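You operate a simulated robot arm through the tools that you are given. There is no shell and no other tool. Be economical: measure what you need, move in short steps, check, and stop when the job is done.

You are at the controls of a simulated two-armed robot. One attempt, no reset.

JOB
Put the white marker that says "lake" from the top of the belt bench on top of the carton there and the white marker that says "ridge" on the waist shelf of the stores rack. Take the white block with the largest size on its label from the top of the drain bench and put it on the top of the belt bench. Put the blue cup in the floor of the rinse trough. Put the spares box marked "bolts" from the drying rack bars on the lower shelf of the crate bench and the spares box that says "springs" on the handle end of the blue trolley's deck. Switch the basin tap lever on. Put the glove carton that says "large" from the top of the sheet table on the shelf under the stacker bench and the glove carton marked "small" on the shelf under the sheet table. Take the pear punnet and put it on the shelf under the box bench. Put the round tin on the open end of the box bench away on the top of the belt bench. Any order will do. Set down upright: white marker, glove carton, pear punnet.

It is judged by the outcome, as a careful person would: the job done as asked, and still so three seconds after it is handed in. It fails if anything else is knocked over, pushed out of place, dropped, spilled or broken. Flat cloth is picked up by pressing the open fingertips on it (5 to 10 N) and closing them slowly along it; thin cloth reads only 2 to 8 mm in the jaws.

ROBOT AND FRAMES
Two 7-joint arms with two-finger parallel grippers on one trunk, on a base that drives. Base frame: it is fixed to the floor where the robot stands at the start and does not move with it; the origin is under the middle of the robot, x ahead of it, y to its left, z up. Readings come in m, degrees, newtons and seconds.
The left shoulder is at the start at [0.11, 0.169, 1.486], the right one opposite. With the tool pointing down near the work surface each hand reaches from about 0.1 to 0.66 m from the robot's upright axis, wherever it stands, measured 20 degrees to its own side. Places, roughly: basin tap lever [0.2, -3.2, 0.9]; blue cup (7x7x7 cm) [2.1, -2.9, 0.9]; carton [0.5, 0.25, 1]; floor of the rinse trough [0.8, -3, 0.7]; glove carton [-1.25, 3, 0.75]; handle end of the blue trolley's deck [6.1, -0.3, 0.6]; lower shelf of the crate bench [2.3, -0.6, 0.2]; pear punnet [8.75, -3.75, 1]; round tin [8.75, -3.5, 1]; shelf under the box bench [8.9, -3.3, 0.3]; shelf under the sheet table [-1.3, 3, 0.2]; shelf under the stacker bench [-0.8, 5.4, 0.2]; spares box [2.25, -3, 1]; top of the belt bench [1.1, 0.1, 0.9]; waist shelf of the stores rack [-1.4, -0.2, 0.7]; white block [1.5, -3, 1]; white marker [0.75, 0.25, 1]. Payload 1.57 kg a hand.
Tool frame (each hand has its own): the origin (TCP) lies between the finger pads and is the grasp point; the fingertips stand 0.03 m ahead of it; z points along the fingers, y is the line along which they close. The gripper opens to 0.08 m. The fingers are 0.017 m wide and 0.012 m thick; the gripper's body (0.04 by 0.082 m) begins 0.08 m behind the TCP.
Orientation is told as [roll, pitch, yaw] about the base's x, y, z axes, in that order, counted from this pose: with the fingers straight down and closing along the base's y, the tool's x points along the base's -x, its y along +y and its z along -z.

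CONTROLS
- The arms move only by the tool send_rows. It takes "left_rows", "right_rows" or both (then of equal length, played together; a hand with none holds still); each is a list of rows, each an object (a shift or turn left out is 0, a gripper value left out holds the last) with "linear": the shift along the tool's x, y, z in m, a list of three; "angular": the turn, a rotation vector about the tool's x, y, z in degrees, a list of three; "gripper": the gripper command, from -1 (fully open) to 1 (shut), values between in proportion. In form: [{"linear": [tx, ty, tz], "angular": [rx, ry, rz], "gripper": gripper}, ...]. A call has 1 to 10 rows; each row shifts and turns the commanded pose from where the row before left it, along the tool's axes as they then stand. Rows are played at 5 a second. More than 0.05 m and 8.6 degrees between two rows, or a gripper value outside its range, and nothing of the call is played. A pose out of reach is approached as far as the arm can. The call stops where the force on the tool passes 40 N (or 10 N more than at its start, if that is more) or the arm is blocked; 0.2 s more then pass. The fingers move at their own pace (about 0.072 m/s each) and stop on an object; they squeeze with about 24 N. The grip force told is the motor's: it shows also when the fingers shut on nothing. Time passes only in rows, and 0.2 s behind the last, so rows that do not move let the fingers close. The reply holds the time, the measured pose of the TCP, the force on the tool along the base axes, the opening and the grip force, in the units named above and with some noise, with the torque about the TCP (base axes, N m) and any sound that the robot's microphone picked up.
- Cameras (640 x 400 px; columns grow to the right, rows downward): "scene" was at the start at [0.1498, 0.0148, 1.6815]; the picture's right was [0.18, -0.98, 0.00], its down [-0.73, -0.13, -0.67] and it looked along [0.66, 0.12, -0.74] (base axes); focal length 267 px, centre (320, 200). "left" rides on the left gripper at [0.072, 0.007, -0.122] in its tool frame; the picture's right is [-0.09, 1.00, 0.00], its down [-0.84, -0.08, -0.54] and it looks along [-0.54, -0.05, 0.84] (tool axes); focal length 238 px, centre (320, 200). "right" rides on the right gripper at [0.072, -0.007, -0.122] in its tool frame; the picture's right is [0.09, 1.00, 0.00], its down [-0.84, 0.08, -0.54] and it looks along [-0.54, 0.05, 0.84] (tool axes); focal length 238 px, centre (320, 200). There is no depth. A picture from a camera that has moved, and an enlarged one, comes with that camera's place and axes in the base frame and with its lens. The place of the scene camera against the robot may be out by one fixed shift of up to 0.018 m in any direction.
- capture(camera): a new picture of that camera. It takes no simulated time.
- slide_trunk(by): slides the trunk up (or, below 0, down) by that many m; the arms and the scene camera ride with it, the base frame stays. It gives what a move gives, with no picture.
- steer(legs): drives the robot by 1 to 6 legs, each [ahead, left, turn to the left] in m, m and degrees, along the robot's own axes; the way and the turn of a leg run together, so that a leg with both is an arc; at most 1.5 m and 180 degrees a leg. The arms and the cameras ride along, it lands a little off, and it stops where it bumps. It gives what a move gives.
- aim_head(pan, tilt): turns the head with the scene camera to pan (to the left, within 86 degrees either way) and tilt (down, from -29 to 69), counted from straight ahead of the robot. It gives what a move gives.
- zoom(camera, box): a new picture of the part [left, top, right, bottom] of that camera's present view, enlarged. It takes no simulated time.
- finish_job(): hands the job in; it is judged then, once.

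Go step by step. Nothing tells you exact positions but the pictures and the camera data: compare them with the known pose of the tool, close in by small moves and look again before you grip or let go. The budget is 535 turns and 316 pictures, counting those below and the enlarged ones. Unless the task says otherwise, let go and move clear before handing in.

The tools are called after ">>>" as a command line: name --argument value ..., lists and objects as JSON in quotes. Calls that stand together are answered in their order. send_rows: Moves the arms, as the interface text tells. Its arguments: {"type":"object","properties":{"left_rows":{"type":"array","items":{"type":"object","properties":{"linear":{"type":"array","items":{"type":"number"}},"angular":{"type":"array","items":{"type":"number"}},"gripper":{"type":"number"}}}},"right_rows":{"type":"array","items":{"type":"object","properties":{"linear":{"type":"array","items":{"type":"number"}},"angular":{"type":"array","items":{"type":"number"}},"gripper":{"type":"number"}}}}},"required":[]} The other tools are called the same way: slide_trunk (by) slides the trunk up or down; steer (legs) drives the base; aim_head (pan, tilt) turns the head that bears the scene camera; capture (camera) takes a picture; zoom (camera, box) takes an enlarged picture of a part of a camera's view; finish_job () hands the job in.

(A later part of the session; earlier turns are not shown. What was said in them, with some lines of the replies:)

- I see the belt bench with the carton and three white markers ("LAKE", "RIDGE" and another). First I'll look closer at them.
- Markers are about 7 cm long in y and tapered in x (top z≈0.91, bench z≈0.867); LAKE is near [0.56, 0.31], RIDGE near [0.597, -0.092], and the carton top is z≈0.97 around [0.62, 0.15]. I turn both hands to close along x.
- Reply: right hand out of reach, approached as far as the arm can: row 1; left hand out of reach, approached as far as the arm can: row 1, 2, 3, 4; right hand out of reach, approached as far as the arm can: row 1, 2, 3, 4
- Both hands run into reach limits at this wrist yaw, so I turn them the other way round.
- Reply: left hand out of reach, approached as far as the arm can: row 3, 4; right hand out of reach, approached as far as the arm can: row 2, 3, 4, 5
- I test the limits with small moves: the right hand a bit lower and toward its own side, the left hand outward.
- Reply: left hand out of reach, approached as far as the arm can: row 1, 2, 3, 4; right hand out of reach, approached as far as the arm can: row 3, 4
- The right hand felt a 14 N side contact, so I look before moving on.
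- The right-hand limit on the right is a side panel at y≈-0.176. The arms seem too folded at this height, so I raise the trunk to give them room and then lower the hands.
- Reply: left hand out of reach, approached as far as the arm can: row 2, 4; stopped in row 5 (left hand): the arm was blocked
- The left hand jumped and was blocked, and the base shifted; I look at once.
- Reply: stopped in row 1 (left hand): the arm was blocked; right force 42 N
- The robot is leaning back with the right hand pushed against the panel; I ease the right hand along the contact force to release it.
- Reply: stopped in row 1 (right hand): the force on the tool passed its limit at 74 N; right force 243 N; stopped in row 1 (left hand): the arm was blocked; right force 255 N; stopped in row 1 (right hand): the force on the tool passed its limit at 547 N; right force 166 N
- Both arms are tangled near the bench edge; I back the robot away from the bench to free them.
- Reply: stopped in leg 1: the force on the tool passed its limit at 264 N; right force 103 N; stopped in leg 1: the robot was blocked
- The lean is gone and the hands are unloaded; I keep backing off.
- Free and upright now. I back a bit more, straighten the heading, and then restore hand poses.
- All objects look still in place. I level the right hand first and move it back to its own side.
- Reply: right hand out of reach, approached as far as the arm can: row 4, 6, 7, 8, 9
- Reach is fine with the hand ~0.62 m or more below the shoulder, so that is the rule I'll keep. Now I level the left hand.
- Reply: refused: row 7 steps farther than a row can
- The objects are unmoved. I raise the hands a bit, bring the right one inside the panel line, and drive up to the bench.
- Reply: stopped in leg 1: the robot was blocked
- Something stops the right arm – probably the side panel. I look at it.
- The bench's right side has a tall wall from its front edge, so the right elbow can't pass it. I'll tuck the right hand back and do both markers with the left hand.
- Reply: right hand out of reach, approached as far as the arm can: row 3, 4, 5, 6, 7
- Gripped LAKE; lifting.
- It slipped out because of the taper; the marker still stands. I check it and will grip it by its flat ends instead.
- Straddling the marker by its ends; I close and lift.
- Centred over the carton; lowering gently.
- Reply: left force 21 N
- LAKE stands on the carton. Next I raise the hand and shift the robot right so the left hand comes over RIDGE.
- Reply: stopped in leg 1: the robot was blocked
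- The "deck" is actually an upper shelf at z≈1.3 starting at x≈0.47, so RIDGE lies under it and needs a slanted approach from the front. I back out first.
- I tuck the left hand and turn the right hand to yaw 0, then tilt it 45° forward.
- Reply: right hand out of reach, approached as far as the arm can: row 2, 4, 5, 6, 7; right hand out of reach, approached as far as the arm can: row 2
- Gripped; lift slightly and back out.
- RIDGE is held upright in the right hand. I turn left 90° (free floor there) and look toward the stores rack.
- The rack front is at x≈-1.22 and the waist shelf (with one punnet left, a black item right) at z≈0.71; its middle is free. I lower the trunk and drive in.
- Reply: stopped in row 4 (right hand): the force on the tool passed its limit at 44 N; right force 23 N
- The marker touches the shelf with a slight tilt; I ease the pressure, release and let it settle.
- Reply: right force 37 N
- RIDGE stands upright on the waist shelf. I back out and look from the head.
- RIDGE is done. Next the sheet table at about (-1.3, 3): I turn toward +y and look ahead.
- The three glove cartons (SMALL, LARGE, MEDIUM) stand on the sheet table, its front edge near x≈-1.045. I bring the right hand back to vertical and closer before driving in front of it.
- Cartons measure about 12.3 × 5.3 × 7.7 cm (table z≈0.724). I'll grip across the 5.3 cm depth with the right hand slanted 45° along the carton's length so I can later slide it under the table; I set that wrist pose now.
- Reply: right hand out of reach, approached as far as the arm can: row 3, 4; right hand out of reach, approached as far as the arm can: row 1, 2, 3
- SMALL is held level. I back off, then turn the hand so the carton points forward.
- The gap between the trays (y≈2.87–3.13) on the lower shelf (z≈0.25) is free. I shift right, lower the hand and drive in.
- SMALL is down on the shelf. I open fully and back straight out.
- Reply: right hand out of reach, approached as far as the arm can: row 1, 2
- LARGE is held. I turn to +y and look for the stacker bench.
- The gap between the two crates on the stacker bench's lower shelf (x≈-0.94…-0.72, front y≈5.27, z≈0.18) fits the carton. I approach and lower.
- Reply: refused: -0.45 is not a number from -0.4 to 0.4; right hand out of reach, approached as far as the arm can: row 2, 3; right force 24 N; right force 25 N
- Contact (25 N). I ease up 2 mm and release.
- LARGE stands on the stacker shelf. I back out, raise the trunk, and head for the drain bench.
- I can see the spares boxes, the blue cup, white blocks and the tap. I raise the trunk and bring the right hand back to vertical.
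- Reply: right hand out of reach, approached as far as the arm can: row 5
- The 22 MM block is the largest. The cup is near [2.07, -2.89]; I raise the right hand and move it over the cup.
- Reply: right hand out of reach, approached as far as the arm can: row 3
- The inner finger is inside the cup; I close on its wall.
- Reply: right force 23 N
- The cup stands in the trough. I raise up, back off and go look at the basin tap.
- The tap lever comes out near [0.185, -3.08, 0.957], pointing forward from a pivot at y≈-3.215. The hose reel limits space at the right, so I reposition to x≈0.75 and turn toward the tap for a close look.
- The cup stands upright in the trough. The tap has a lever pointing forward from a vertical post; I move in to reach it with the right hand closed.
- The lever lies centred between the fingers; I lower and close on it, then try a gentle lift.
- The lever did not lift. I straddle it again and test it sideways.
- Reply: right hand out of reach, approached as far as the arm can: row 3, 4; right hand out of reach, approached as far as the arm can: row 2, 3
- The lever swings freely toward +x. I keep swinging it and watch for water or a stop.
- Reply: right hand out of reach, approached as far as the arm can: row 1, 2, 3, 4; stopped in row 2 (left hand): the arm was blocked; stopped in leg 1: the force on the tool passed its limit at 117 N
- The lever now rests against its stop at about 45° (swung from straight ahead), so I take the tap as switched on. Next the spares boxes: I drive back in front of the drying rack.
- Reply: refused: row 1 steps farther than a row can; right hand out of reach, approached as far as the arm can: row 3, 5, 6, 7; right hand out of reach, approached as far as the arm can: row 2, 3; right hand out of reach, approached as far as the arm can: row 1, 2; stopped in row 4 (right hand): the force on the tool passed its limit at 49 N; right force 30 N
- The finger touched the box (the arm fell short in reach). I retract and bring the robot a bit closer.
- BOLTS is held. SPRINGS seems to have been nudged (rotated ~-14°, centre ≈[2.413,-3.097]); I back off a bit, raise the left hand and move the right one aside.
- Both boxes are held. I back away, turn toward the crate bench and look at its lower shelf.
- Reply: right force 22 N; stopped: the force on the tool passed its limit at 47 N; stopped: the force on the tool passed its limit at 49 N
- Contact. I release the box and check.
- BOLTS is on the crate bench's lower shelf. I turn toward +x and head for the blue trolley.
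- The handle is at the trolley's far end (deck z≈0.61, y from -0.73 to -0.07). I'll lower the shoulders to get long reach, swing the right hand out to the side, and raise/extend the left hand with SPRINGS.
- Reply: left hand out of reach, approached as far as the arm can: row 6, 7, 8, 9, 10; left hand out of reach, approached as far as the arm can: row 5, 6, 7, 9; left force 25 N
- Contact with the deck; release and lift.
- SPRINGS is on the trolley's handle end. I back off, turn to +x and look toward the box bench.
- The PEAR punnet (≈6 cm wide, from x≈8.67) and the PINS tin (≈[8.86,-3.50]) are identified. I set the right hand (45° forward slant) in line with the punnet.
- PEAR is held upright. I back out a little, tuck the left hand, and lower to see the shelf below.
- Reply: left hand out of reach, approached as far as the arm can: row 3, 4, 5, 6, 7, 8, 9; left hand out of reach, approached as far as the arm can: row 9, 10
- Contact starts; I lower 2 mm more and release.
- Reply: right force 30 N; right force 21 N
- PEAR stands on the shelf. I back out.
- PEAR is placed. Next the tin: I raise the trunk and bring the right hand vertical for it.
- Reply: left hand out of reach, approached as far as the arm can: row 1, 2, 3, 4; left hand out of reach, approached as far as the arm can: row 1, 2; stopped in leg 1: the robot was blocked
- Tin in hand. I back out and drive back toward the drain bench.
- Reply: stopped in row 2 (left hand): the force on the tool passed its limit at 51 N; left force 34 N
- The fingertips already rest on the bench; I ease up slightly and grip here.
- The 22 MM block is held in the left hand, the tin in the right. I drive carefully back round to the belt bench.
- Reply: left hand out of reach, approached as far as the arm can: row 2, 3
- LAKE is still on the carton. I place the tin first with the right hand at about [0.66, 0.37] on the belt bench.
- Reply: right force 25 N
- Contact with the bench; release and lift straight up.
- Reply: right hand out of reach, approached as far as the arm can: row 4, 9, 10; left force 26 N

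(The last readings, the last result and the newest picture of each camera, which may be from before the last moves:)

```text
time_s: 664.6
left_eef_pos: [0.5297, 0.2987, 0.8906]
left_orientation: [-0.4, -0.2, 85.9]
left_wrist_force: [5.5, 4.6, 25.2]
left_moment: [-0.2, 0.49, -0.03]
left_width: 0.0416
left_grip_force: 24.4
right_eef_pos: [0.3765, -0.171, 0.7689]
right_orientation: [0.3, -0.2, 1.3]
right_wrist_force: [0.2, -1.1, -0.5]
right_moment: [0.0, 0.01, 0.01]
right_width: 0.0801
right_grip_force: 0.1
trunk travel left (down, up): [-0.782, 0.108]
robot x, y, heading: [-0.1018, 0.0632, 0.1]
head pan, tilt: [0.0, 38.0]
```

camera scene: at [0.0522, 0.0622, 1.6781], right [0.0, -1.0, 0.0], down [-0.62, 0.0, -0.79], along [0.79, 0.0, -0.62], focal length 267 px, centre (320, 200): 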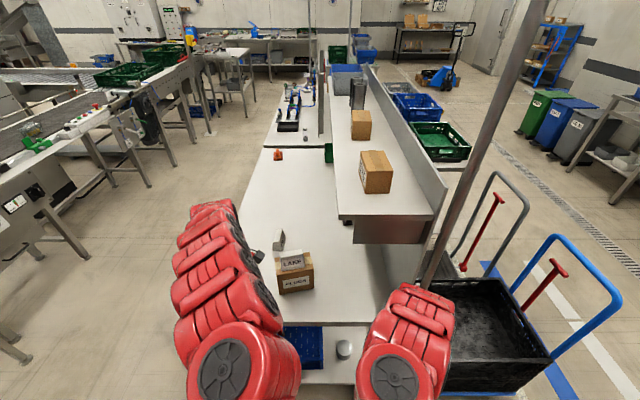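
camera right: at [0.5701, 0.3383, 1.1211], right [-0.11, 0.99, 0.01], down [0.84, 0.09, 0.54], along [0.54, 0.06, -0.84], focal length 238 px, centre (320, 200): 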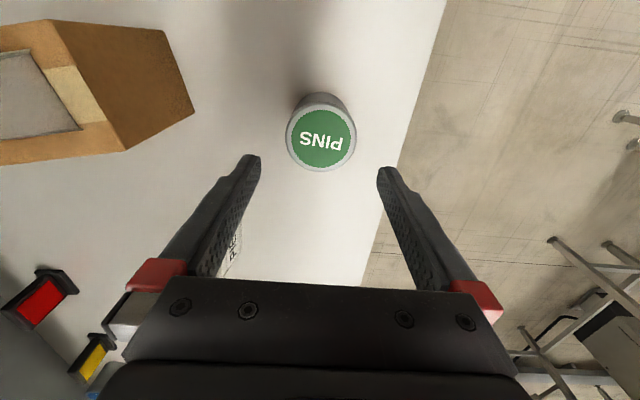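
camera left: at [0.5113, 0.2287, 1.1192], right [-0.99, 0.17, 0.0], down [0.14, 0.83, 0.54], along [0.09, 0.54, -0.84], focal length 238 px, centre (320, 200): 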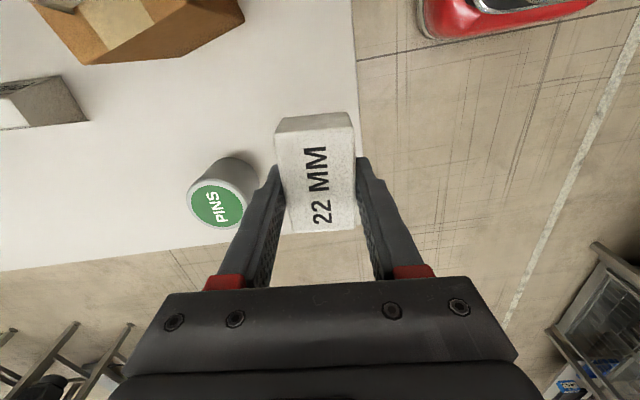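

>>> send_rows --left_rows '[{"linear": [0, 0, -0.002]}, {"gripper": 0.1}, {"gripper": -0.6}, {}, {}, {"linear": [0, 0, -0.03]}, {"linear": [0, 0, -0.04]}, {"linear": [0, 0, -0.04]}, {}]'

>>> capture --camera "left"

```text
time_s: 666.6
left_eef_pos: [0.5295, 0.3008, 0.9968]
left_orientation: [0.0, -0.1, 85.7]
left_wrist_force: [0.4, 0.8, 0.1]
left_moment: [0.02, 0.03, -0.02]
left_width: 0.0638
left_grip_force: 0.0
right_eef_pos: [0.3768, -0.1717, 0.7662]
right_orientation: [0.3, 0.0, 1.3]
right_wrist_force: [-0.5, 0.5, 0.4]
right_moment: [0.0, -0.02, 0.01]
right_width: 0.08
right_grip_force: 0.0
trunk travel left (down, up): [-0.782, 0.108]
robot x, y, heading: [-0.1074, 0.061, 0.2]
head pan, tilt: [0.0, 38.0]
```

```text
88 pictures are left
camera left: at [0.5171, 0.2307, 1.1191], right [-0.99, 0.17, 0.0], down [0.14, 0.83, 0.54], along [0.09, 0.54, -0.84], focal length 238 px, centre (320, 200)
```

left: 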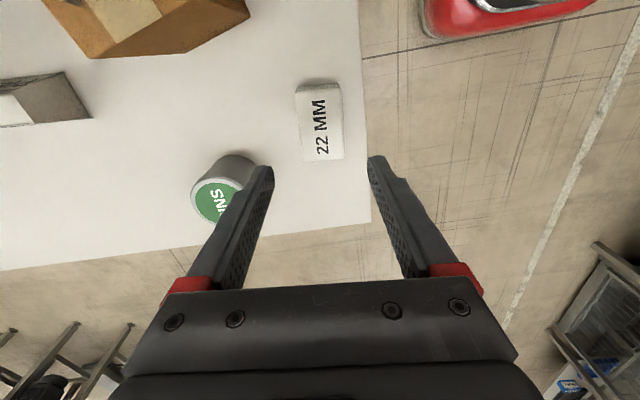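

The block is on the belt bench. I back clear and take a last look.

>>> steer --legs '[[-0.4, 0, 0]]'

>>> zoom --camera "scene" --box '[220, 120, 420, 270]'

```text
time_s: 669.0
left_eef_pos: [0.1398, 0.3026, 0.9963]
left_orientation: [0.0, -0.2, 86.0]
left_wrist_force: [-0.1, 0.4, -0.2]
left_moment: [-0.01, 0.0, 0.0]
left_width: 0.064
left_grip_force: 0.1
right_eef_pos: [-0.0117, -0.1708, 0.7665]
right_orientation: [0.3, 0.1, 1.5]
right_wrist_force: [-0.3, 0.2, 0.7]
right_moment: [0.0, -0.01, -0.01]
right_width: 0.08
right_grip_force: 0.1
trunk travel left (down, up): [-0.782, 0.108]
robot x, y, heading: [-0.4936, 0.0603, 0.4]
head pan, tilt: [0.0, 38.0]
```

```text
2.67 times, centred on (320, 195) of scene
camera zoom: at [-0.336, 0.0605, 1.6779], right [0.01, -1.0, 0.0], down [-0.62, 0.0, -0.79], along [0.79, 0.01, -0.62], focal length 713 px, centre (320, 213)
```

zoom: 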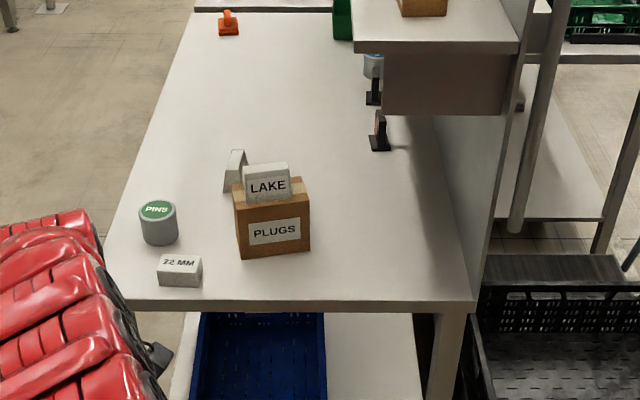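

Everything is in place and both hands are empty and clear, so I hand the job in.

>>> finish_job

```text
The job is handed in.
```

I carried out every item and handed the job in with both hands empty and clear. The tap is the one result I couldn't confirm.

- **Tap:** I swung the basin tap lever about 45° until it stopped and took that as on. I saw no water flowing and the microphone picked up no sound.
- **Early mishap:** near the start the left arm jumped, the robot leaned back for a moment, and the arms pressed against the belt bench and each other. After I backed away, nothing on the bench looked moved.
- **"Springs" box:** I think the left hand nudged and turned this box on the drying rack before I picked it up. It now sits on the trolley's handle end, close to the deck's left edge.
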